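You operate a simulated robot arm through the tools that you are given. There is no shell and no other tool.

You are at the controls of a simulated two-armed robot. One attempt, no reset.

JOB
Put both 200 g weights on the hanging disc, then time it from about 60.
Fine: the two from the shelf under the stop clock, the 100 g weight stays there; twist it, press the green button once, blue lever to FREE; when the clock stops, lever to HOLD and the disc back to about 0; leave the red lever.

It is judged by the outcome, as a careful person would: the job done as asked, and still so three seconds after it is handed in. It fails if anything else is knocked over, pushed out of place, dropped, spilled or broken.

ROBOT AND FRAMES
Two 7-joint arms with two-finger parallel grippers on one trunk that stands fixed in place. Base frame: the origin is at the foot of the trunk, x ahead of it, y to its left, z up. Lengths are in m, angles in rad, forces in N, time in s.
The left shoulder is at [0.05, 0.168, 1.207], the right one opposite. With the tool pointing down near the work surface each hand reaches from about 0.2 to 0.66 m from the base axis, measured 20 degrees to its own side. Payload 1.57 kg a hand.
Tool frame (each hand has its own): the origin (TCP) lies between the finger pads and is the grasp point; the fingertips stand 0.03 m ahead of it; z points along the fingers, y is the line along which they close. The gripper opens to 0.08 m. The fingers are 0.017 m wide and 0.012 m thick; the gripper's body (0.04 by 0.082 m) begins 0.08 m behind the TCP.
Orientation is that of the tool frame in the base frame, as [roll, pitch, yaw] about the fixed x, y, z axes, in that order (R = Rz(yaw) Ry(pitch) Rx(roll)). With the fingers straight down and closing along the base's y, the tool's x points along the base's -x, its y along +y and its z along -z.

CONTROLS
- The arms move only by the tool servo_tool. It takes "left_plan", "right_plan" or both (then of equal length, played together; a hand with none holds still); each is one flat list of numbers, 7 for each row, row after row: the shift along the tool's x, y, z in m, then the turn, a rotation vector about the tool's x, y, z in rad, then the opening, from 0 (shut) to 1 (fully open). In form: [tx, ty, tz, rx, ry, rz, fingers, tx, ty, tz, rx, ry, rz, fingers, ...]. A call has 1 to 20 rows; each row shifts and turns the commanded pose from where the row before left it, along the tool's axes as they then stand. Each row takes 0.2 s and may step no farther than 0.05 m and 0.15 rad from the row before; otherwise, or with a gripper value out of range, the whole call is refused. Where a pose cannot be reached the arm comes as near as it can. A force on the tool above 40 N (or 10 N above the force at the start of the call, whichever is more), or a blocked arm, ends the call early, and 0.2 s more pass. Each finger travels about 0.045 m/s and halts on what it meets, pressing with about 42 N; the grip force reading is that of the motor and also rises with nothing between the fingers. The clock runs only during rows and for 0.2 s after the last one: add rows that do not move to give the fingers time. It gives the time, the measured TCP pose, the force on the tool (base axes), the opening and the grip force at its end, in the units of the frame above (readings bear some noise), with the torque about the TCP (base axes, N m) and any sound that the robot's microphone picked up, and new pictures: "pictures" is both (left out), scene, wrist or none (wrist: the cameras of the hands that moved).
- Cameras (640 x 400 px; columns grow to the right, rows downward): "scene" is now at [0.1237, 0.0357, 1.4479]; the picture's right is [0.38, -0.93, 0.00], its down [-0.25, -0.10, -0.96] and it looks along [0.89, 0.36, -0.27] (base axes); focal length 226 px, centre (320, 200). "left" rides on the left gripper at [0.072, 0.007, -0.122] in its tool frame; the picture's right is [-0.09, 1.00, 0.00], its down [-0.84, -0.08, -0.54] and it looks along [-0.54, -0.05, 0.84] (tool axes); focal length 238 px, centre (320, 200). "right" rides on the right gripper at [0.072, -0.007, -0.122] in its tool frame; the picture's right is [0.09, 1.00, 0.00], its down [-0.84, 0.08, -0.54] and it looks along [-0.54, 0.05, 0.84] (tool axes); focal length 238 px, centre (320, 200). There is no depth. A picture from a camera that has moved, and an enlarged one, comes with that camera's place and axes in the base frame and with its lens.
- lift_body(by): slides the trunk up (or, below 0, down) by that many m; the arms and the scene camera ride with it, the base frame stays. It gives what a move gives, with no picture.
- pan_tilt(pan, tilt): turns the head with the scene camera to pan (to the left, within 1.396 rad either way) and tilt (down, from -0.506 to 1.204), counted from straight ahead of the robot. It gives what a move gives, and a new picture of the scene camera.
- inspect(camera, box): a new picture of the part [left, top, right, bottom] of that camera's present view, enlarged. The clock stands still meanwhile.
- finish_job(): hands the job in; it is judged then, once.

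Places have to be worked out from the pictures, the camera data and where the tool is seen. Open the grippers and draw the arms clear of the work before you hand the job in, unless the task says otherwise.

The tools are called after ">>>" by a JSON object that holds its "fn" and its "kwargs". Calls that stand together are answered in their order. servo_tool: Moves the arms, as the interface text tells. Its arguments: {"type":"object","properties":{"left_plan":{"type":"array"},"right_plan":{"type":"array"},"pictures":{"type":"string","enum":["both","scene","wrist","none"]}},"required":[]} The other tools are called the same way: lift_body (by) moves the trunk up or down; pan_tilt (pan, tilt) turns the head that bears the scene camera; inspect (camera, box) takes an enlarged picture of a part of a camera's view; finish_job () hands the job in.

At the start:

```text
t: 0.0
left_ee_pos: [0.2199, 0.2695, 1.3711]
left_ee_rot: [-3.142, 0.001, -3.14]
left_contact_force: [0.1, 0.7, -0.2]
left_moment: [-0.02, -0.02, -0.03]
left_opening: 0.0802
left_grip_force: 0.0
right_ee_pos: [0.2845, 0.0166, 1.3627]
right_ee_rot: [3.138, 0.001, 3.138]
right_contact_force: [0.0, 0.5, -0.3]
right_moment: [0.01, 0.0, 0.0]
right_opening: 0.0803
right_grip_force: 0.1
trunk travel left (down, up): [-0.375, 0.068]
head pan, tilt (commanded): [0.389, 0.272]
```

scene: 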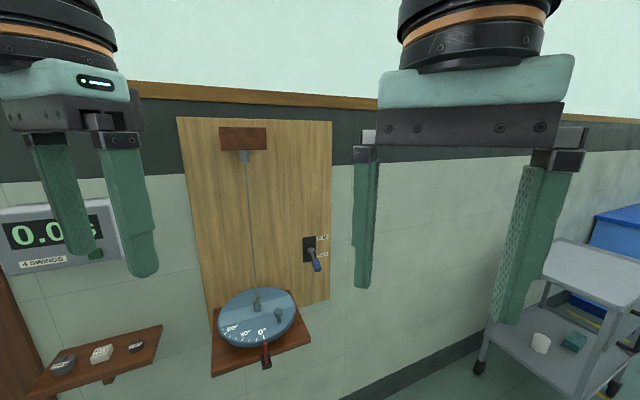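
right: 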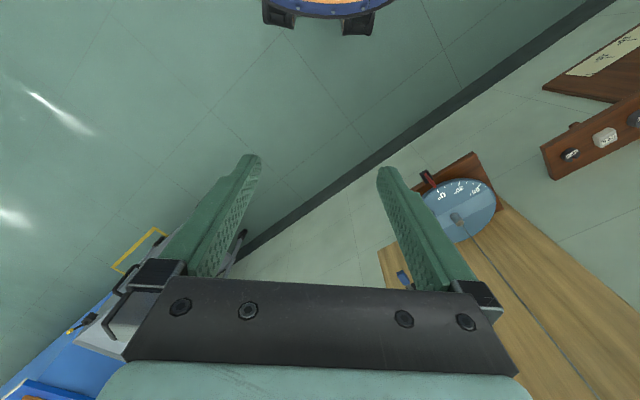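
left: 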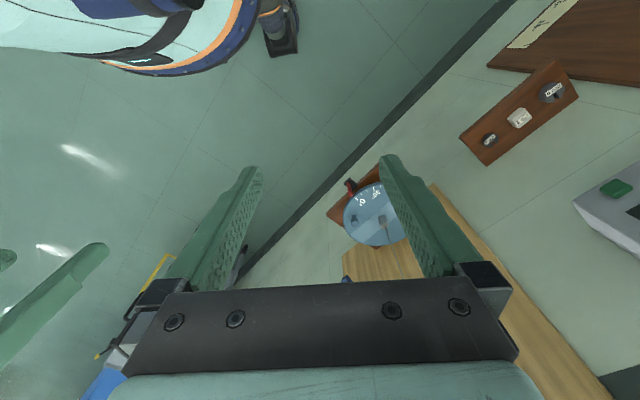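

I start by looking closely at the disc, shelf and clock before moving anything.

>>> {"fn": "inspect", "kwargs": {"camera": "scene", "box": [0, 180, 180, 400]}}

>>> {"fn": "inspect", "kwargs": {"camera": "scene", "box": [180, 220, 360, 380]}}

>>> {"fn": "inspect", "kwargs": {"camera": "left", "box": [300, 40, 640, 300]}}

>>> {"fn": "inspect", "kwargs": {"camera": "right", "box": [380, 0, 640, 300]}}

```text
1.82 times, centred on (90, 290) of scene
camera zoom: at [0.1237, 0.0357, 1.4479], right [0.38, -0.93, 0.0], down [-0.25, -0.1, -0.96], along [0.89, 0.36, -0.27], focal length 411 px, centre (738, 36)
```

zoom: 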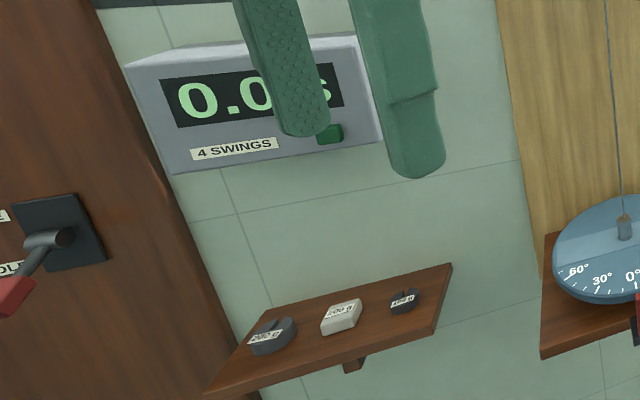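

```text
2.50 times, centred on (270, 300) of scene
camera zoom: at [0.1237, 0.0357, 1.4479], right [0.38, -0.93, 0.0], down [-0.25, -0.1, -0.96], along [0.89, 0.36, -0.27], focal length 565 px, centre (445, -50)
```

zoom: 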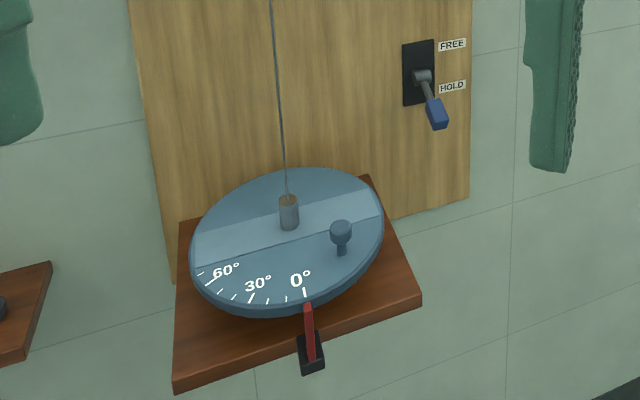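

```text
1.54 times, centred on (470, 170) of left
camera zoom: at [0.1479, 0.2769, 1.4938], right [0.09, 1.0, 0.0], down [0.84, -0.08, 0.54], along [0.54, -0.05, -0.84], focal length 367 px, centre (89, 246)
```

zoom: 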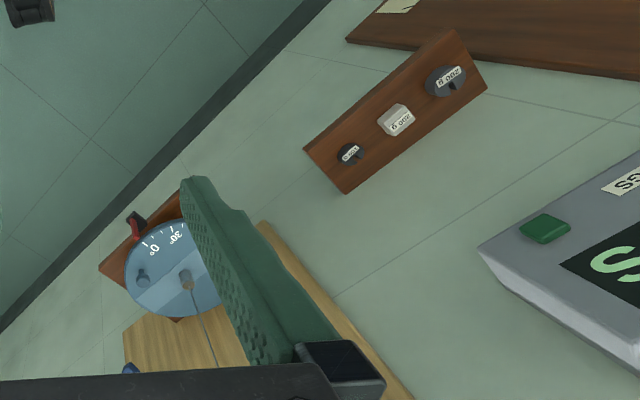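

```text
1.33 times, centred on (510, 150) of right
camera zoom: at [0.2136, 0.0115, 1.4852], right [-0.09, 1.0, 0.0], down [0.84, 0.08, 0.54], along [0.54, 0.05, -0.84], focal length 318 px, centre (67, 267)
```

zoom: 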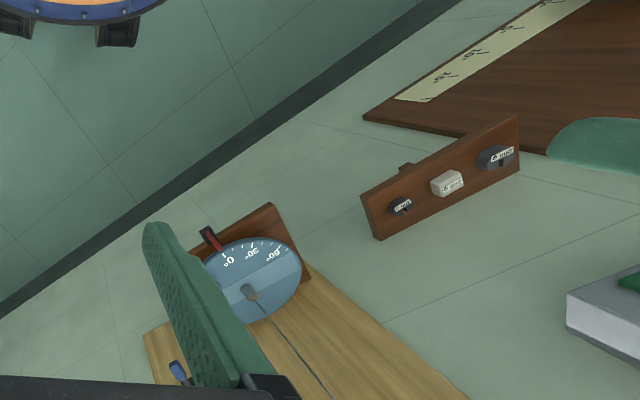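

The shelf holds a dark round weight, a white block and a small dark one; I'll turn the head to look at the shelf and the disc more squarely.

>>> {"fn": "pan_tilt", "kwargs": {"pan": 0.75, "tilt": 0.55}}

```text
t: 0.8
left_ee_pos: [0.2199, 0.2701, 1.3729]
left_ee_rot: [-3.141, 0.001, -3.139]
left_contact_force: [1.3, 0.1, -0.3]
left_moment: [-0.03, 0.0, 0.0]
left_opening: 0.0801
left_grip_force: 0.1
right_ee_pos: [0.2832, 0.0169, 1.3625]
right_ee_rot: [3.139, 0.001, 3.138]
right_contact_force: [0.3, 0.3, -0.4]
right_moment: [-0.02, 0.02, 0.0]
right_opening: 0.0801
right_grip_force: 0.1
trunk travel left (down, up): [-0.375, 0.068]
head pan, tilt (commanded): [0.75, 0.55]
camera scene: at [0.1029, 0.0615, 1.4223], right [0.68, -0.73, 0.0], down [-0.38, -0.36, -0.85], along [0.62, 0.58, -0.52], focal length 226 px, centre (320, 200)
```

scene: 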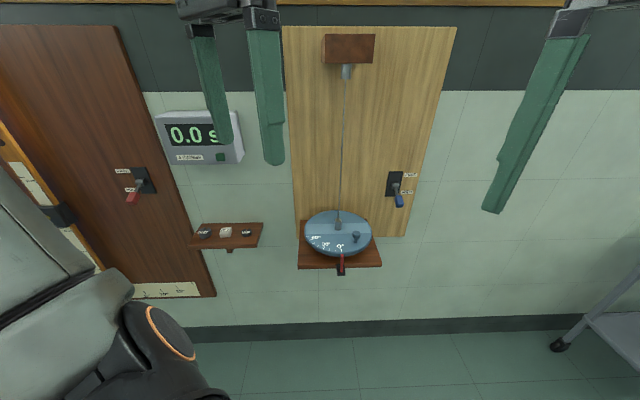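

The wall faces the head at about this pan. I zoom on each part.

>>> {"fn": "inspect", "kwargs": {"camera": "scene", "box": [280, 150, 440, 290]}}

>>> {"fn": "inspect", "kwargs": {"camera": "scene", "box": [140, 100, 280, 270]}}

>>> {"fn": "inspect", "kwargs": {"camera": "scene", "box": [280, 20, 440, 130]}}

>>> {"fn": "inspect", "kwargs": {"camera": "scene", "box": [0, 100, 220, 300]}}

```text
2.86 times, centred on (360, 220) of scene
camera zoom: at [0.1029, 0.0615, 1.4223], right [0.68, -0.73, 0.0], down [-0.38, -0.36, -0.85], along [0.62, 0.58, -0.52], focal length 645 px, centre (206, 143)
```

zoom: 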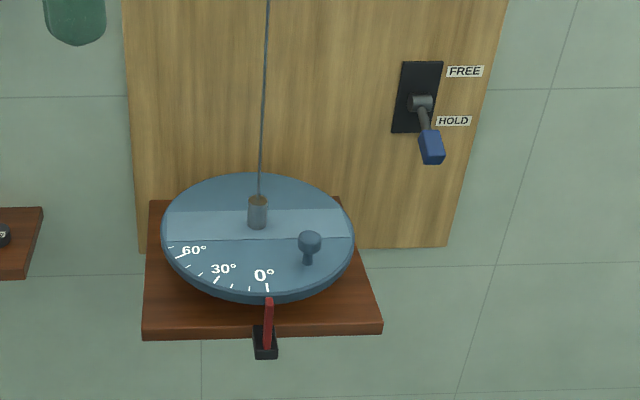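

```text
2.35 times, centred on (210, 185) of scene
camera zoom: at [0.1029, 0.0615, 1.4223], right [0.68, -0.73, 0.0], down [-0.38, -0.36, -0.85], along [0.62, 0.58, -0.52], focal length 531 px, centre (579, 235)
```

zoom: 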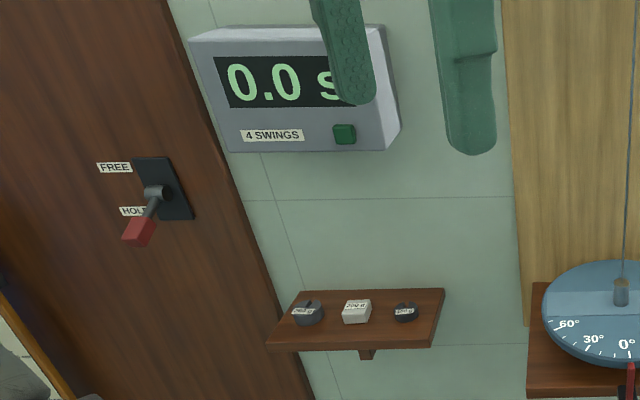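

```text
3.64 times, centred on (360, 75) of scene
camera zoom: at [0.1029, 0.0615, 1.4223], right [0.68, -0.73, 0.0], down [-0.38, -0.36, -0.85], along [0.62, 0.58, -0.52], focal length 821 px, centre (174, 654)
```

zoom: 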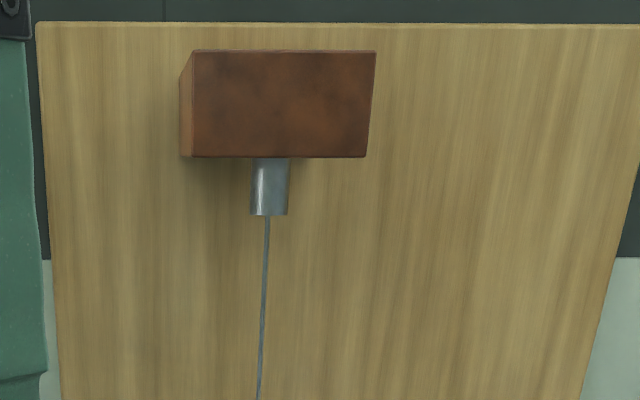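

```text
2.00 times, centred on (110, 200) of scene
camera zoom: at [0.1029, 0.0615, 1.4223], right [0.68, -0.73, 0.0], down [-0.38, -0.36, -0.85], along [0.62, 0.58, -0.52], focal length 452 px, centre (740, 200)
```

zoom: 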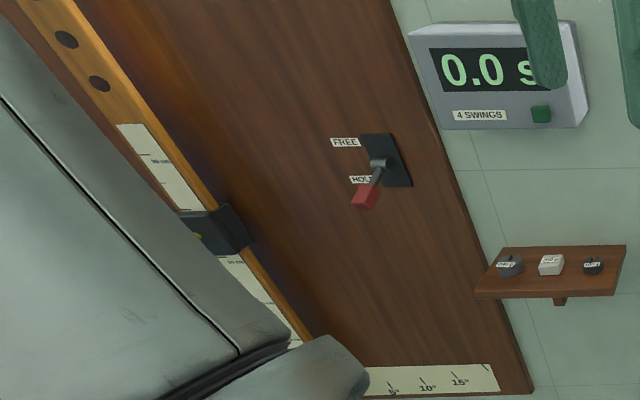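

Wall normal works out at about 45° (n = [0.71, 0.71]); disc centre near [0.57, 0.41, 0.956], weights near [0.33, 0.74, 0.89], button near [0.36, 0.69, 1.19], blue lever near [0.75, 0.30, 1.02]. I lower the trunk a bit so the arms work near shoulder height.

>>> {"fn": "lift_body", "kwargs": {"by": -0.15}}

```text
t: 2.6
left_ee_pos: [0.2197, 0.2695, 1.2235]
left_ee_rot: [3.141, 0.002, -3.139]
left_contact_force: [0.9, 0.4, 0.7]
left_moment: [-0.04, 0.01, -0.01]
left_opening: 0.0799
left_grip_force: 0.1
right_ee_pos: [0.2835, 0.0168, 1.2135]
right_ee_rot: [3.139, 0.002, 3.141]
right_contact_force: [0.2, -0.2, -0.4]
right_moment: [-0.02, 0.03, 0.0]
right_opening: 0.08
right_grip_force: 0.1
trunk travel left (down, up): [-0.225, 0.218]
head pan, tilt (commanded): [0.75, 0.55]
```

The trunk is down; now I turn the left tool square to the wall, carry it towards the shelf (staying well short), and tilt it forward to look at the weights.

>>> {"fn": "servo_tool", "kwargs": {"left_plan": [0, 0, 0, 0, 0, -0.131, 1, 0, 0, 0, 0, 0, -0.131, 1, 0, 0, 0, 0, 0, -0.131, 1, 0, 0, 0, 0, 0, -0.131, 1, 0, 0, 0, 0, 0, -0.131, 1, 0, 0, 0, 0, 0, -0.13, 1, -0.03, 0.027, 0.015, 0, 0, 0, 1, -0.03, 0.027, 0.015, 0, 0, 0, 1, -0.03, 0.027, 0.015, 0, 0, 0, 1, -0.03, 0.027, 0.015, 0, 0, 0, 1, -0.03, 0.027, 0.015, 0, 0, 0, 1, -0.03, 0.027, 0.015, 0, 0, 0, 1, -0.03, 0.027, 0.015, 0, 0, 0, 1, -0.03, 0.027, 0.015, 0, 0, 0, 1, 0, 0, 0, 0, -0.15, 0, 1, 0, 0, 0, 0, -0.15, 0, 1, 0, 0, 0, 0, -0.15, 0, 1, 0, 0, 0, 0, -0.15, 0, 1], "pictures": "both"}}

```text
t: 6.4
left_ee_pos: [0.2357, 0.5916, 1.1023]
left_ee_rot: [-3.138, 0.602, -2.351]
left_contact_force: [-0.6, 0.3, 0.0]
left_moment: [0.03, -0.02, 0.01]
left_opening: 0.08
left_grip_force: 0.0
right_ee_pos: [0.2828, 0.0173, 1.2153]
right_ee_rot: [3.14, 0.001, -3.141]
right_contact_force: [0.0, 0.3, 0.0]
right_moment: [0.01, 0.03, -0.01]
right_opening: 0.0797
right_grip_force: 0.1
trunk travel left (down, up): [-0.225, 0.218]
head pan, tilt (commanded): [0.75, 0.55]
camera scene: at [0.1027, 0.0615, 1.2723], right [0.68, -0.73, 0.0], down [-0.38, -0.36, -0.85], along [0.62, 0.58, -0.52], focal length 226 px, centre (320, 200)
camera left: at [0.1413, 0.5062, 1.1615], right [-0.65, 0.76, 0.05], down [0.32, 0.22, 0.92], along [0.69, 0.62, -0.39], focal length 238 px, centre (320, 200)
```

scene: 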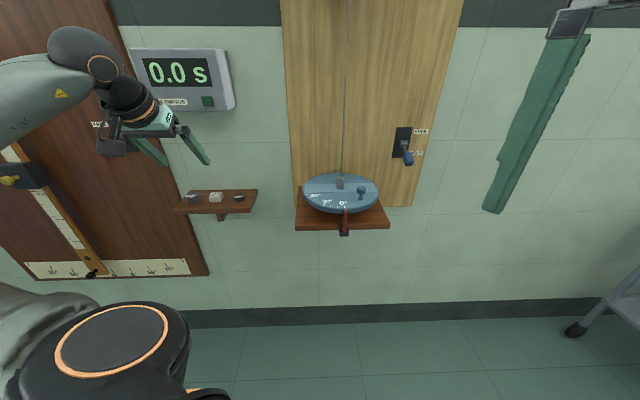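
left: 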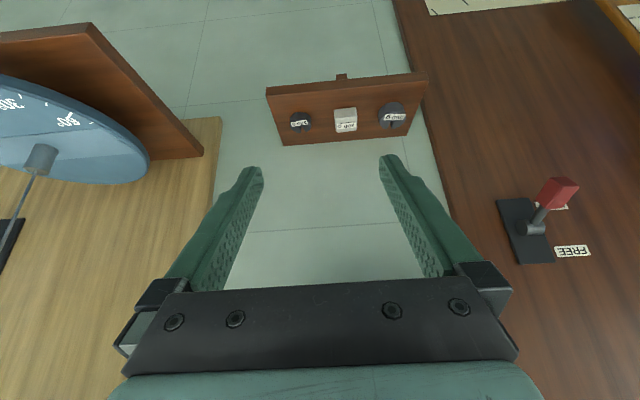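

The hand is square to the wall and above-front of the shelf. I zoom on the weights to read the labels.

>>> {"fn": "inspect", "kwargs": {"camera": "left", "box": [260, 65, 440, 155]}}

>>> {"fn": "inspect", "kwargs": {"camera": "scene", "box": [160, 165, 280, 235]}}

>>> {"fn": "inspect", "kwargs": {"camera": "scene", "box": [280, 110, 440, 250]}}

```text
3.56 times, centred on (350, 110) of left
camera zoom: at [0.1413, 0.5062, 1.1615], right [-0.65, 0.76, 0.05], down [0.32, 0.22, 0.92], along [0.69, 0.62, -0.39], focal length 848 px, centre (213, 520)
```

zoom: 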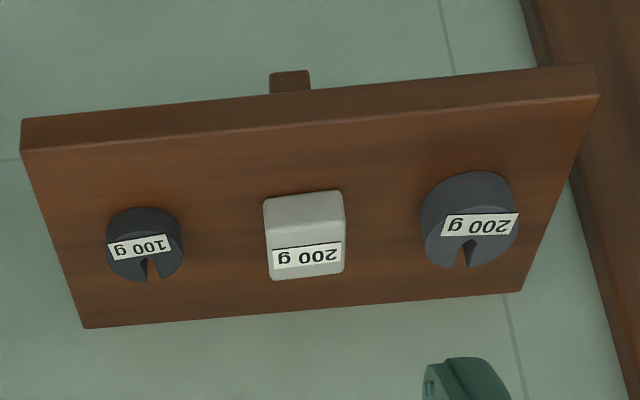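

```text
5.33 times, centred on (220, 200) of scene
camera zoom: at [0.1027, 0.0615, 1.2723], right [0.68, -0.73, 0.0], down [-0.38, -0.36, -0.85], along [0.62, 0.58, -0.52], focal length 1204 px, centre (853, 200)
```

zoom: 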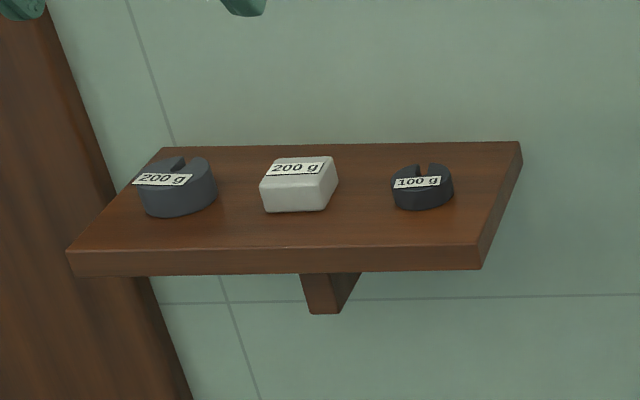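

```text
2.86 times, centred on (360, 180) of scene
camera zoom: at [0.1027, 0.0615, 1.2723], right [0.68, -0.73, 0.0], down [-0.38, -0.36, -0.85], along [0.62, 0.58, -0.52], focal length 645 px, centre (206, 257)
```

zoom: 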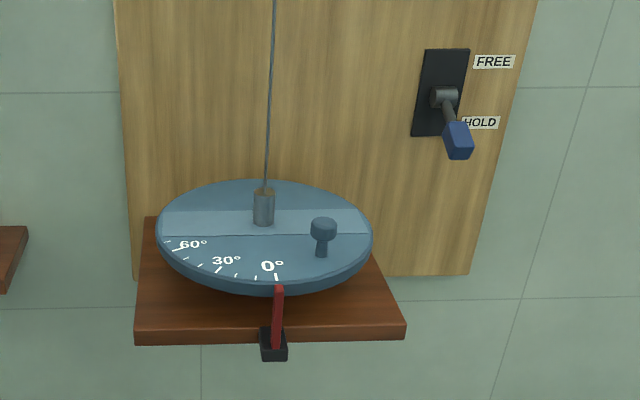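

Labels are clear: the left round and the middle white block are the 200 g ones, the right small one is 100 g. Triangulated: round at wall coords r=-0.372, white r=-0.293, 100 g r=-0.218, n≈0.775, z≈0.885. I move the left hand to a pre-grasp spot in front of/above the round one with the fingers at ~0.058 m.

>>> {"fn": "servo_tool", "kwargs": {"left_plan": [-0.0083, 0.0238, 0.0366, 0, 0, 0, 0.74, -0.0083, 0.0238, 0.0366, 0, 0, 0, 0.74, -0.0083, 0.0238, 0.0366, 0, 0, 0, 0.74, -0.0083, 0.0238, 0.0366, 0, 0, 0, 0.74, -0.0083, 0.0238, 0.0366, 0, 0, 0, 0.74, 0, 0, 0, 0, 0, 0, 0.74], "pictures": "both"}}

```text
t: 7.8
left_ee_pos: [0.2509, 0.7725, 0.9707]
left_ee_rot: [-3.139, 0.6, -2.35]
left_contact_force: [0.1, 0.2, -0.1]
left_moment: [0.01, -0.01, 0.02]
left_opening: 0.0596
left_grip_force: 0.0
right_ee_pos: [0.2836, 0.0174, 1.2136]
right_ee_rot: [3.14, -0.002, 3.141]
right_contact_force: [-1.3, -0.1, -0.5]
right_moment: [0.01, -0.01, -0.01]
right_opening: 0.0801
right_grip_force: 0.1
trunk travel left (down, up): [-0.225, 0.218]
head pan, tilt (commanded): [0.75, 0.55]
camera scene: at [0.1029, 0.0615, 1.2722], right [0.68, -0.73, 0.0], down [-0.38, -0.36, -0.85], along [0.62, 0.58, -0.52], focal length 226 px, centre (320, 200)
camera left: at [0.1555, 0.6874, 1.0314], right [-0.65, 0.76, 0.05], down [0.32, 0.22, 0.92], along [0.69, 0.62, -0.39], focal length 238 px, centre (320, 200)
```

scene: 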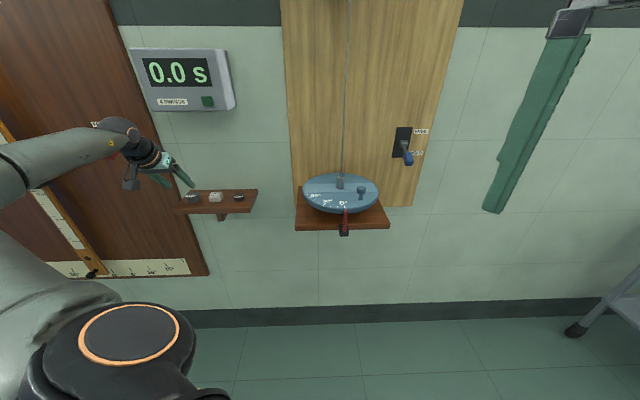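
left: 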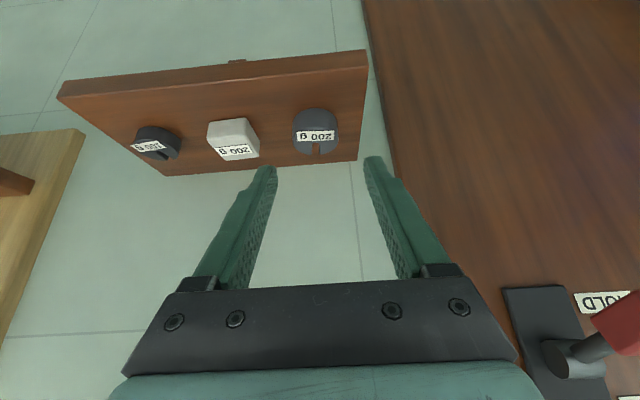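

The red lever is ~0.13 m left of the hand, so I'll not go further left. I zoom on the round weight to align exactly.

>>> {"fn": "inspect", "kwargs": {"camera": "left", "box": [240, 60, 400, 200]}}

>>> {"fn": "inspect", "kwargs": {"camera": "scene", "box": [120, 140, 270, 230]}}

```text
2.86 times, centred on (320, 130) of left
camera zoom: at [0.1555, 0.6874, 1.0314], right [-0.65, 0.76, 0.05], down [0.32, 0.22, 0.92], along [0.69, 0.62, -0.39], focal length 681 px, centre (320, 400)
```

zoom: 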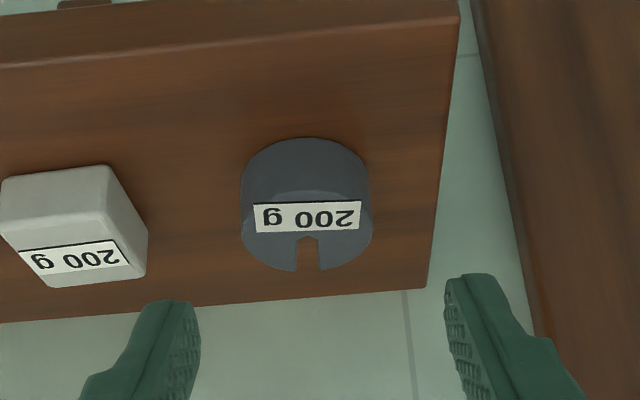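

```text
4.27 times, centred on (195, 185) of scene
camera zoom: at [0.1029, 0.0615, 1.2722], right [0.68, -0.73, 0.0], down [-0.38, -0.36, -0.85], along [0.62, 0.58, -0.52], focal length 964 px, centre (853, 264)
```

zoom: 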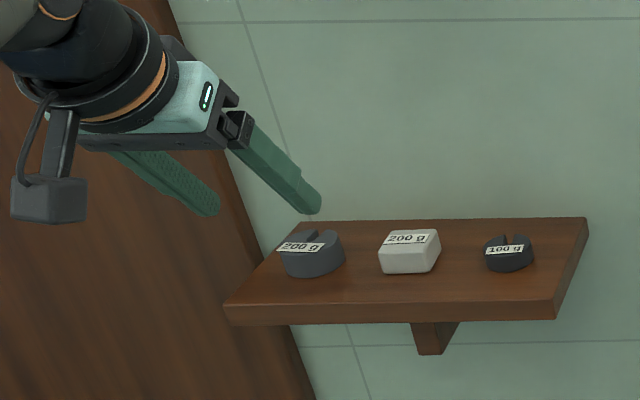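

Round weight: centre n≈0.776, r≈-0.366, shelf top ≈0.876. I slide in along the fingers so the tips stop about 7 mm above the shelf, then check.

>>> {"fn": "servo_tool", "kwargs": {"left_plan": [0.0008, -0.0006, 0.0147, 0, 0, 0, 0.74, 0.0008, -0.0006, 0.0147, 0, 0, 0, 0.74, 0.0008, -0.0006, 0.0147, 0, 0, 0, 0.74, 0.0008, -0.0006, 0.0147, 0, 0, 0, 0.74, 0.0006, -0.0006, 0.0142, 0, 0, 0, 0.74], "pictures": "both"}}

>>> {"fn": "inspect", "kwargs": {"camera": "left", "box": [220, 60, 420, 220]}}

>>> {"fn": "inspect", "kwargs": {"camera": "scene", "box": [140, 140, 270, 230]}}

```text
t: 9.0
left_ee_pos: [0.2797, 0.7973, 0.9104]
left_ee_rot: [-3.139, 0.6, -2.352]
left_contact_force: [0.6, 0.1, 0.4]
left_moment: [-0.01, 0.04, 0.03]
left_opening: 0.0589
left_grip_force: 0.2
right_ee_pos: [0.2836, 0.0183, 1.2138]
right_ee_rot: [3.139, -0.001, 3.141]
right_contact_force: [-0.1, -0.1, -1.1]
right_moment: [-0.02, 0.02, 0.01]
right_opening: 0.0801
right_grip_force: 0.1
trunk travel left (down, up): [-0.225, 0.218]
head pan, tilt (commanded): [0.75, 0.55]
camera scene: at [0.1029, 0.0618, 1.2722], right [0.68, -0.73, 0.0], down [-0.38, -0.36, -0.85], along [0.62, 0.58, -0.52], focal length 226 px, centre (320, 200)
camera left: at [0.185, 0.7117, 0.9707], right [-0.65, 0.76, 0.05], down [0.33, 0.22, 0.92], along [0.68, 0.62, -0.39], focal length 238 px, centre (320, 200)
```

scene: 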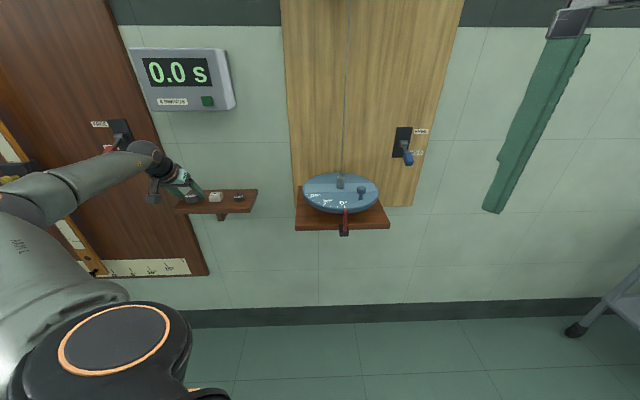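
left: 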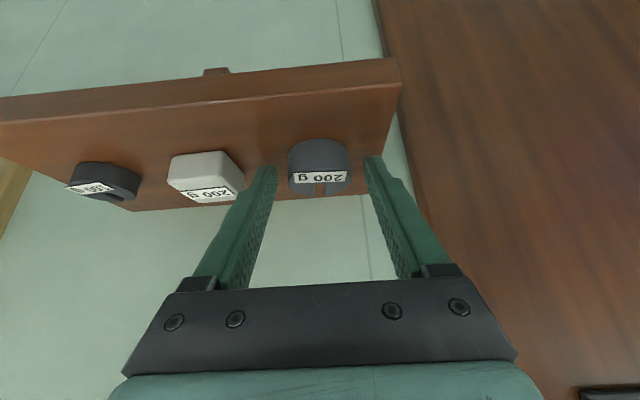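

```text
2.50 times, centred on (320, 140) of left
camera zoom: at [0.185, 0.7117, 0.9707], right [-0.65, 0.76, 0.05], down [0.33, 0.22, 0.92], along [0.68, 0.62, -0.39], focal length 596 px, centre (320, 350)
```

zoom: 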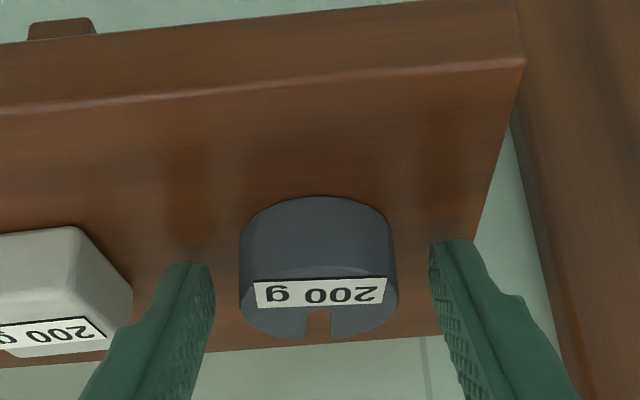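

```text
4.44 times, centred on (205, 185) of scene
camera zoom: at [0.1029, 0.0618, 1.2722], right [0.68, -0.73, 0.0], down [-0.38, -0.36, -0.85], along [0.62, 0.58, -0.52], focal length 1004 px, centre (831, 267)
```

zoom: 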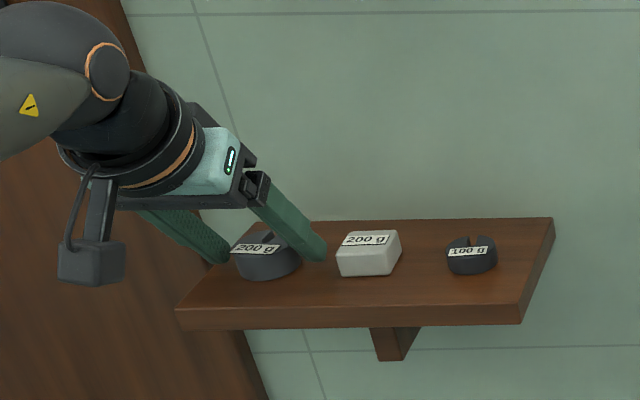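

The finger tips flank the round weight at about its mid-depth; shelf top works out nearer 0.880, so the tips are low enough. I close on it.

>>> {"fn": "servo_tool", "kwargs": {"left_plan": [0, 0, 0, 0, 0, 0, 0.3, 0, 0, 0, 0, 0, 0, 0.3, 0, 0, 0, 0, 0, 0, 0.2, 0, 0, 0, 0, 0, 0, 0.2], "pictures": "wrist"}}

>>> {"fn": "inspect", "kwargs": {"camera": "left", "box": [220, 60, 420, 220]}}

```text
t: 10.0
left_ee_pos: [0.2792, 0.7976, 0.9122]
left_ee_rot: [-3.14, 0.6, -2.351]
left_contact_force: [-0.3, 1.5, -0.4]
left_moment: [0.02, -0.01, -0.01]
left_opening: 0.0408
left_grip_force: 40.3
right_ee_pos: [0.2851, 0.0173, 1.2131]
right_ee_rot: [3.14, 0.0, 3.14]
right_contact_force: [0.6, -0.6, 0.4]
right_moment: [0.0, 0.03, -0.02]
right_opening: 0.0802
right_grip_force: 0.1
trunk travel left (down, up): [-0.225, 0.218]
head pan, tilt (commanded): [0.75, 0.55]
camera left: at [0.185, 0.7116, 0.9708], right [-0.65, 0.76, 0.05], down [0.32, 0.22, 0.92], along [0.68, 0.62, -0.39], focal length 238 px, centre (320, 200)
```

left: 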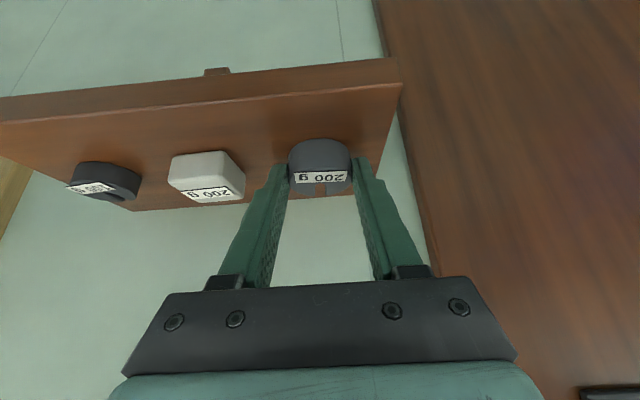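

```text
2.50 times, centred on (320, 140) of left
camera zoom: at [0.185, 0.7116, 0.9708], right [-0.65, 0.76, 0.05], down [0.32, 0.22, 0.92], along [0.68, 0.62, -0.39], focal length 596 px, centre (320, 350)
```

zoom: 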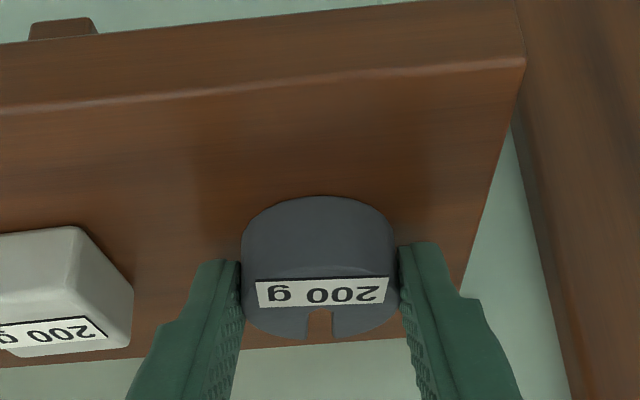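

Firm grip (opening 0.041 m, 40 N). I lift it 4 cm straight up and look.

>>> {"fn": "servo_tool", "kwargs": {"left_plan": [-0.0113, 0, -0.0165, 0, 0, 0, 0.2, -0.0113, 0, -0.0165, 0, 0, 0, 0.2], "pictures": "both"}}

```text
t: 10.6
left_ee_pos: [0.2821, 0.7961, 0.9446]
left_ee_rot: [-3.139, 0.601, -2.353]
left_contact_force: [-0.1, 0.5, -2.1]
left_moment: [-0.02, -0.01, 0.01]
left_opening: 0.0409
left_grip_force: 42.0
left hand out of reach, approached as far as the arm can: row 2
right_ee_pos: [0.284, 0.0177, 1.2141]
right_ee_rot: [3.141, 0.001, 3.14]
right_contact_force: [0.0, 0.3, 0.1]
right_moment: [-0.03, -0.03, -0.01]
right_opening: 0.08
right_grip_force: 0.0
trunk travel left (down, up): [-0.225, 0.218]
head pan, tilt (commanded): [0.75, 0.55]
camera scene: at [0.1029, 0.0621, 1.2721], right [0.68, -0.73, 0.0], down [-0.38, -0.36, -0.85], along [0.62, 0.58, -0.52], focal length 226 px, centre (320, 200)
camera left: at [0.1875, 0.7107, 1.0038], right [-0.65, 0.75, 0.05], down [0.32, 0.22, 0.92], along [0.68, 0.62, -0.39], focal length 238 px, centre (320, 200)
```

scene: 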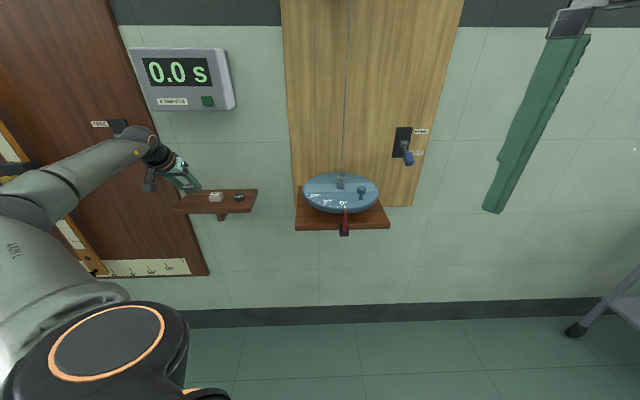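
left: 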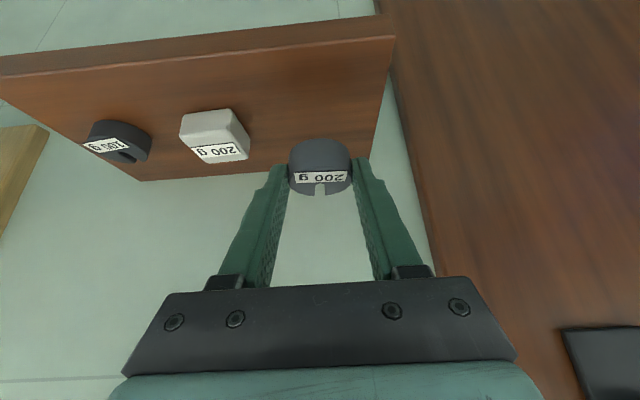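

The weight is up, though the arm is at its reach limit here. I back off from the wall, then rise and carry it right towards the disc, stopping left-front of it.

>>> {"fn": "servo_tool", "kwargs": {"left_plan": [0.0413, 0, -0.0282, 0, 0, 0, 0.2, 0.0413, 0, -0.0282, 0, 0, 0, 0.2, 0.0413, 0, -0.0282, 0, 0, 0, 0.2, -0.0169, -0.03, -0.0248, 0, 0, 0, 0.2, -0.0169, -0.03, -0.0248, 0, 0, 0, 0.2, -0.0169, -0.03, -0.0248, 0, 0, 0, 0.2, -0.0169, -0.03, -0.0248, 0, 0, 0, 0.2, 0, -0.045, 0, 0, 0, 0, 0.2, 0, -0.045, 0, 0, 0, 0, 0.2, 0, -0.045, 0, 0, 0, 0, 0.2, 0, -0.045, 0, 0, 0, 0, 0.2], "pictures": "both"}}

```text
t: 13.0
left_ee_pos: [0.3906, 0.4776, 1.0636]
left_ee_rot: [-3.14, 0.599, -2.352]
left_contact_force: [-0.6, -0.4, -1.8]
left_moment: [-0.02, 0.02, 0.0]
left_opening: 0.041
left_grip_force: 42.6
right_ee_pos: [0.2848, 0.0172, 1.2133]
right_ee_rot: [3.14, 0.0, 3.14]
right_contact_force: [0.5, 0.4, 0.1]
right_moment: [0.02, -0.02, 0.0]
right_opening: 0.0799
right_grip_force: 0.1
trunk travel left (down, up): [-0.225, 0.218]
head pan, tilt (commanded): [0.75, 0.55]
camera scene: at [0.1033, 0.0615, 1.2721], right [0.68, -0.73, 0.0], down [-0.38, -0.36, -0.85], along [0.62, 0.58, -0.52], focal length 226 px, centre (320, 200)
camera left: at [0.2946, 0.3931, 1.1226], right [-0.65, 0.76, 0.05], down [0.33, 0.22, 0.92], along [0.68, 0.62, -0.39], focal length 238 px, centre (320, 200)
```

scene: 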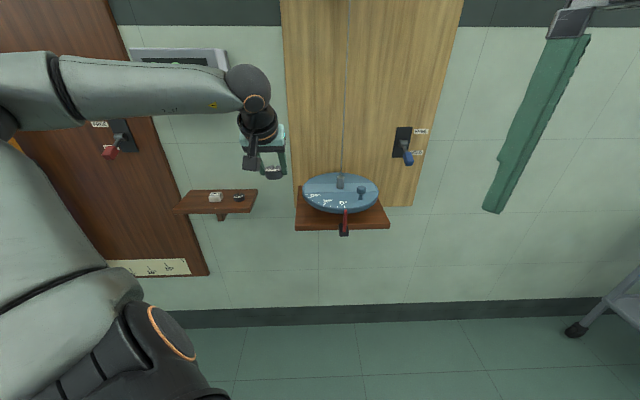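
left: 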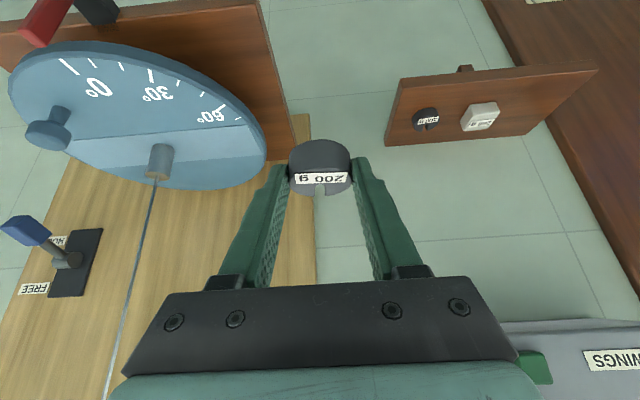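

I have a good view of the disc from the left wrist camera; I zoom in on both cameras to fix the disc's centre and top height.

>>> {"fn": "inspect", "kwargs": {"camera": "left", "box": [0, 20, 300, 220]}}

>>> {"fn": "inspect", "kwargs": {"camera": "scene", "box": [285, 150, 405, 245]}}

```text
2.00 times, centred on (150, 120) of left
camera zoom: at [0.2946, 0.3931, 1.1226], right [-0.65, 0.76, 0.05], down [0.33, 0.22, 0.92], along [0.68, 0.62, -0.39], focal length 477 px, centre (660, 360)
```

zoom: 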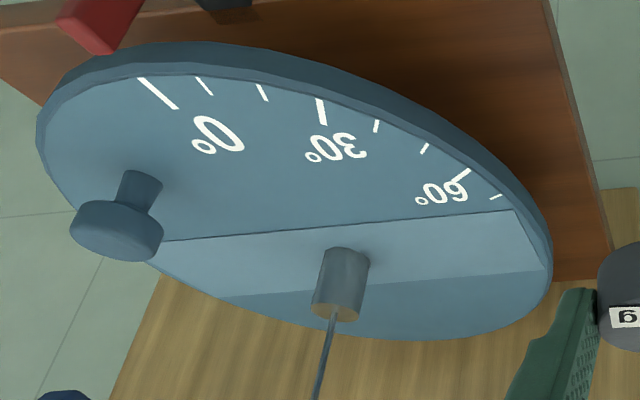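

```text
4.21 times, centred on (345, 198) of scene
camera zoom: at [0.1033, 0.0615, 1.2721], right [0.68, -0.73, 0.0], down [-0.38, -0.36, -0.85], along [0.62, 0.58, -0.52], focal length 951 px, centre (215, 210)
```

zoom: 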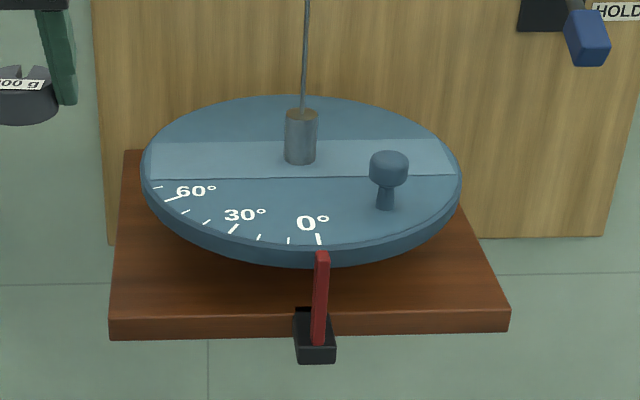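

Disc centre ≈ [0.567, 0.413], top z≈0.961, radius ≈0.11, knob ≈0.08 from the centre, 33° right of front. I carry the round weight above the left half of the light band, about 3 cm high.

>>> {"fn": "servo_tool", "kwargs": {"left_plan": [-0.0179, -0.035, 0.0122, 0, 0, 0, 0.2, -0.0179, -0.035, 0.0122, 0, 0, 0, 0.2, -0.0179, -0.035, 0.0122, 0, 0, 0, 0.2, 0.0113, 0, 0.0165, 0, 0, 0, 0.2, 0.0113, 0, 0.0165, 0, 0, 0, 0.2, 0, 0, 0, 0, 0, 0, 0.2], "pictures": "both"}}

>>> {"fn": "inspect", "kwargs": {"camera": "left", "box": [140, 40, 420, 240]}}

>>> {"fn": "inspect", "kwargs": {"camera": "scene", "box": [265, 140, 405, 245]}}

```text
t: 14.4
left_ee_pos: [0.5089, 0.4502, 1.0238]
left_ee_rot: [-3.141, 0.6, -2.353]
left_contact_force: [0.1, -0.6, -2.3]
left_moment: [-0.01, 0.03, -0.03]
left_opening: 0.0408
left_grip_force: 42.2
right_ee_pos: [0.2832, 0.0164, 1.2128]
right_ee_rot: [3.14, 0.0, 3.139]
right_contact_force: [0.3, 0.3, 0.4]
right_moment: [0.04, 0.03, 0.01]
right_opening: 0.0799
right_grip_force: 0.1
trunk travel left (down, up): [-0.225, 0.218]
head pan, tilt (commanded): [0.75, 0.55]
camera scene: at [0.1031, 0.0616, 1.2722], right [0.68, -0.73, 0.0], down [-0.38, -0.36, -0.85], along [0.62, 0.58, -0.52], focal length 226 px, centre (320, 200)
camera left: at [0.4143, 0.3635, 1.0835], right [-0.65, 0.76, 0.05], down [0.33, 0.22, 0.92], along [0.69, 0.62, -0.39], focal length 238 px, centre (320, 200)
```

scene: 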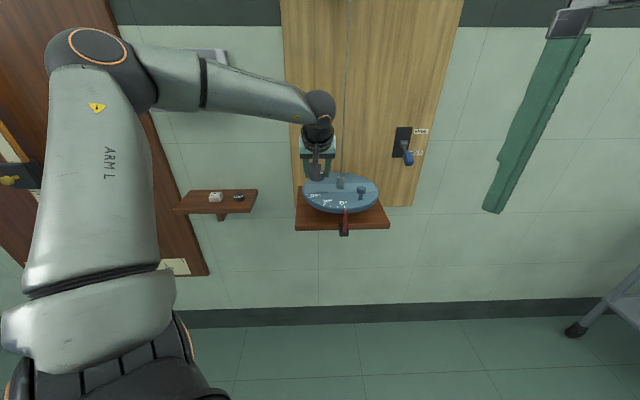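
left: 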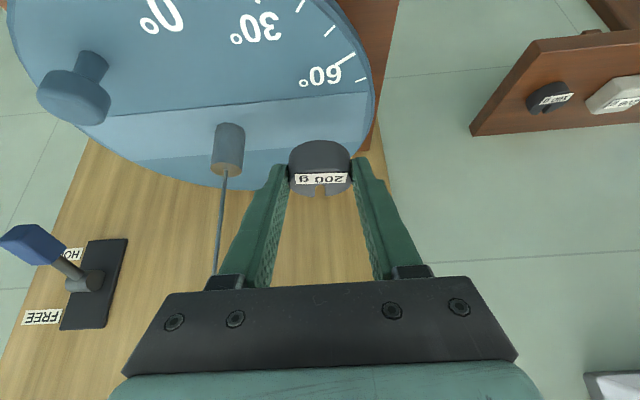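

```text
2.00 times, centred on (280, 140) of left
camera zoom: at [0.4143, 0.3635, 1.0835], right [-0.65, 0.76, 0.05], down [0.33, 0.22, 0.92], along [0.69, 0.62, -0.39], focal length 477 px, centre (400, 320)
```

zoom: 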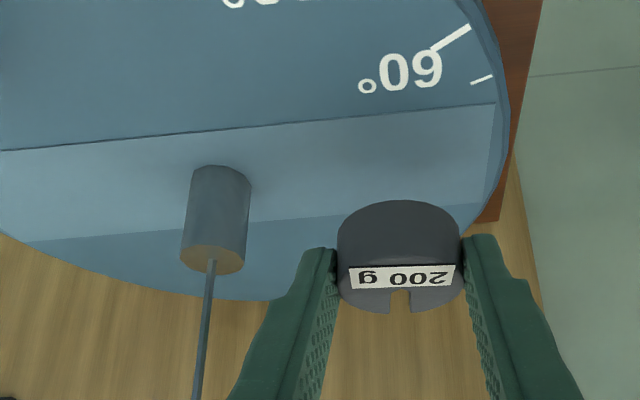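

```text
3.81 times, centred on (335, 192) of scene
camera zoom: at [0.1031, 0.0616, 1.2722], right [0.68, -0.73, 0.0], down [-0.38, -0.36, -0.85], along [0.62, 0.58, -0.52], focal length 860 px, centre (263, 229)
```

zoom: 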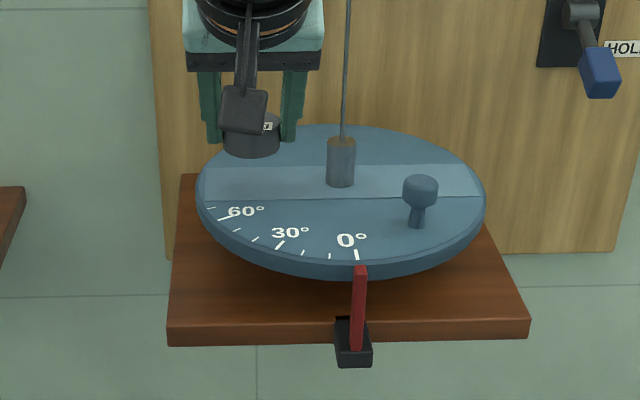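

The weight is centred above the band at ~6.5 cm left of the wire. I lower it close to the surface.

>>> {"fn": "servo_tool", "kwargs": {"left_plan": [0.004, 0, 0.0058, 0, 0, 0, 0.2, 0.004, 0, 0.0058, 0, 0, 0, 0.2, 0.004, 0, 0.0058, 0, 0, 0, 0.2, 0.0034, 0, 0.005, 0, 0, 0, 0.2, 0, 0, 0, 0, 0, 0, 0.2], "pictures": "both"}}

>>> {"fn": "inspect", "kwargs": {"camera": "scene", "box": [285, 140, 405, 230]}}

>>> {"fn": "inspect", "kwargs": {"camera": "left", "box": [220, 60, 420, 220]}}

```text
t: 15.6
left_ee_pos: [0.5093, 0.4502, 0.9962]
left_ee_rot: [-3.138, 0.601, -2.354]
left_contact_force: [0.0, -0.3, -1.8]
left_moment: [-0.01, 0.05, 0.0]
left_opening: 0.0411
left_grip_force: 41.9
right_ee_pos: [0.2845, 0.017, 1.2139]
right_ee_rot: [3.139, 0.0, 3.139]
right_contact_force: [-0.2, 0.1, -0.3]
right_moment: [0.01, 0.0, -0.04]
right_opening: 0.0801
right_grip_force: 0.0
trunk travel left (down, up): [-0.225, 0.218]
head pan, tilt (commanded): [0.75, 0.55]
camera scene: at [0.103, 0.0617, 1.2722], right [0.68, -0.73, 0.0], down [-0.38, -0.36, -0.85], along [0.62, 0.58, -0.52], focal length 226 px, centre (320, 200)
camera left: at [0.414, 0.3643, 1.0564], right [-0.65, 0.76, 0.05], down [0.33, 0.22, 0.92], along [0.69, 0.62, -0.39], focal length 238 px, centre (320, 200)
```

scene: 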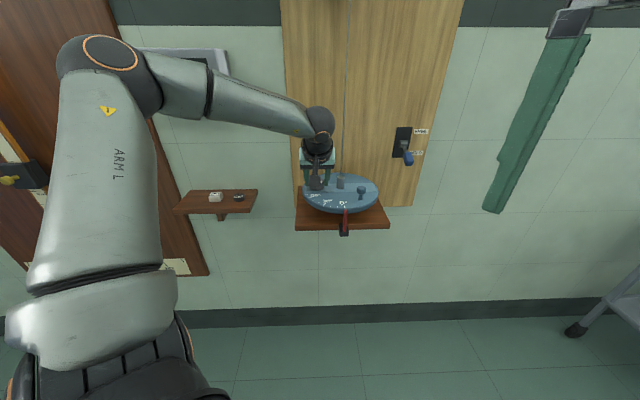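
left: 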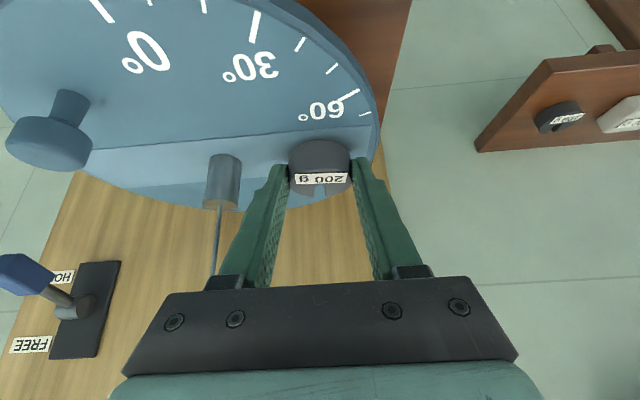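

```text
4.44 times, centred on (345, 185) of scene
camera zoom: at [0.103, 0.0617, 1.2722], right [0.68, -0.73, 0.0], down [-0.38, -0.36, -0.85], along [0.62, 0.58, -0.52], focal length 1004 px, centre (209, 267)
```

zoom: 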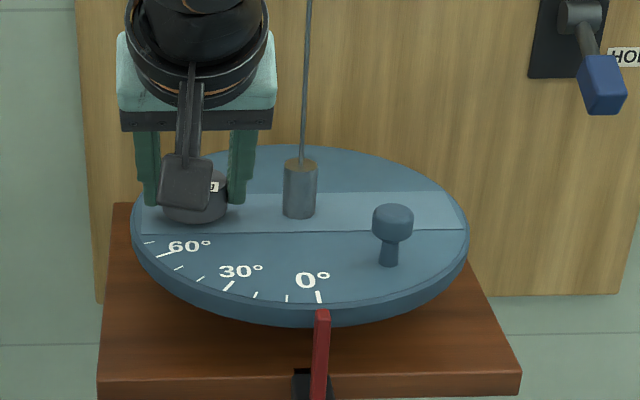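

```text
2.50 times, centred on (320, 140) of left
camera zoom: at [0.414, 0.3643, 1.0564], right [-0.65, 0.76, 0.05], down [0.33, 0.22, 0.92], along [0.69, 0.62, -0.39], focal length 596 px, centre (320, 350)
```

zoom: 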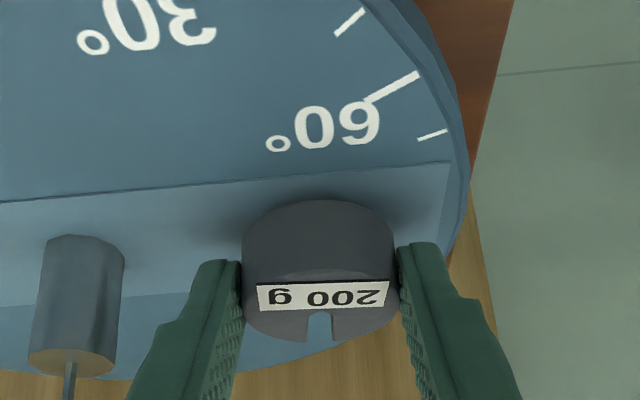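

Contact should be 3–5 mm lower; I creep down in 1.5 mm steps watching the force.

>>> {"fn": "servo_tool", "kwargs": {"left_plan": [0.0008, 0, 0.0012, 0, 0, 0, 0.2, 0.0008, 0, 0.0012, 0, 0, 0, 0.2, 0, 0, 0, 0, 0, 0, 0.2], "pictures": "none"}}

```text
t: 16.4
left_ee_pos: [0.5088, 0.4494, 0.9945]
left_ee_rot: [-3.139, 0.601, -2.352]
left_contact_force: [0.5, 0.6, -1.5]
left_moment: [0.0, 0.03, 0.02]
left_opening: 0.041
left_grip_force: 42.1
right_ee_pos: [0.2832, 0.017, 1.2139]
right_ee_rot: [3.138, 0.001, 3.14]
right_contact_force: [0.5, -0.5, 0.1]
right_moment: [0.0, 0.02, 0.0]
right_opening: 0.0796
right_grip_force: 0.1
trunk travel left (down, up): [-0.225, 0.218]
head pan, tilt (commanded): [0.75, 0.55]
```

>>> {"fn": "servo_tool", "kwargs": {"left_plan": [0.0008, 0, 0.0012, 0, 0, 0, 0.2, 0.0008, 0, 0.0012, 0, 0, 0, 0.2, 0, 0, 0, 0, 0, 0, 0.2], "pictures": "none"}}

```text
t: 17.2
left_ee_pos: [0.5093, 0.4497, 0.9913]
left_ee_rot: [-3.14, 0.6, -2.353]
left_contact_force: [-0.7, 0.3, -2.7]
left_moment: [-0.04, -0.01, -0.05]
left_opening: 0.041
left_grip_force: 42.3
right_ee_pos: [0.2856, 0.0166, 1.2129]
right_ee_rot: [3.14, -0.001, 3.139]
right_contact_force: [0.2, -0.3, -0.9]
right_moment: [0.03, 0.0, 0.02]
right_opening: 0.08
right_grip_force: 0.2
trunk travel left (down, up): [-0.225, 0.218]
head pan, tilt (commanded): [0.75, 0.55]
```

Still no contact (force is just the weight's ~2 N); I go on down in small steps.

>>> {"fn": "servo_tool", "kwargs": {"left_plan": [0.0008, 0, 0.0012, 0, 0, 0, 0.2, 0.0008, 0, 0.0012, 0, 0, 0, 0.2, 0, 0, 0, 0, 0, 0, 0.2], "pictures": "wrist"}}

>>> {"fn": "inspect", "kwargs": {"camera": "left", "box": [220, 60, 420, 220]}}

>>> {"fn": "inspect", "kwargs": {"camera": "scene", "box": [295, 150, 385, 220]}}

```text
t: 18.0
left_ee_pos: [0.5103, 0.4488, 0.9901]
left_ee_rot: [-3.137, 0.604, -2.353]
left_contact_force: [1.8, 0.9, 5.7]
left_moment: [0.0, 0.01, 0.05]
left_opening: 0.0411
left_grip_force: 41.8
right_ee_pos: [0.2831, 0.0161, 1.2127]
right_ee_rot: [3.142, 0.003, 3.14]
right_contact_force: [0.0, 0.9, 0.1]
right_moment: [-0.01, 0.0, -0.05]
right_opening: 0.0802
right_grip_force: 0.1
trunk travel left (down, up): [-0.225, 0.218]
head pan, tilt (commanded): [0.75, 0.55]
camera left: at [0.4142, 0.364, 1.0498], right [-0.65, 0.76, 0.05], down [0.32, 0.22, 0.92], along [0.69, 0.62, -0.38], focal length 238 px, centre (320, 200)
```

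left: 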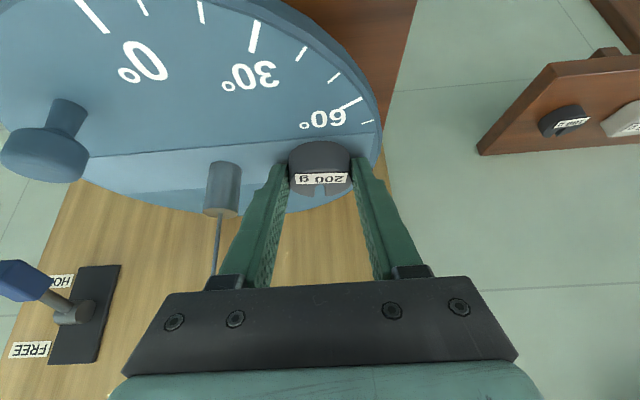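

```text
2.50 times, centred on (320, 140) of left
camera zoom: at [0.4142, 0.364, 1.0498], right [-0.65, 0.76, 0.05], down [0.32, 0.22, 0.92], along [0.69, 0.62, -0.38], focal length 596 px, centre (320, 350)
```

zoom: 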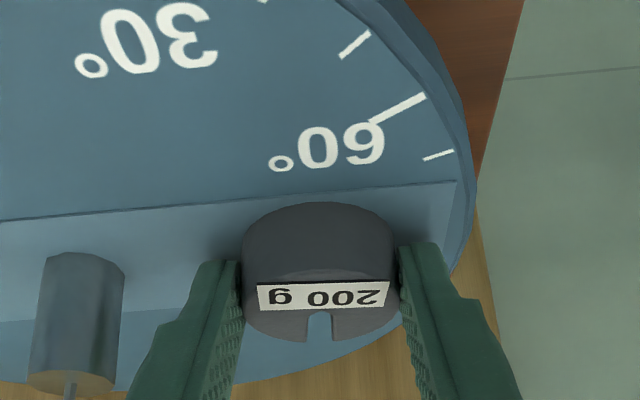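

```text
5.71 times, centred on (340, 185) of scene
camera zoom: at [0.1026, 0.0612, 1.2724], right [0.68, -0.73, 0.0], down [-0.38, -0.36, -0.85], along [0.62, 0.58, -0.52], focal length 1291 px, centre (206, 286)
```

zoom: 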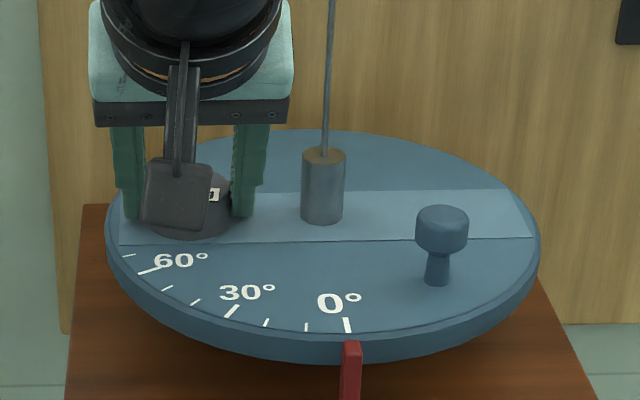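

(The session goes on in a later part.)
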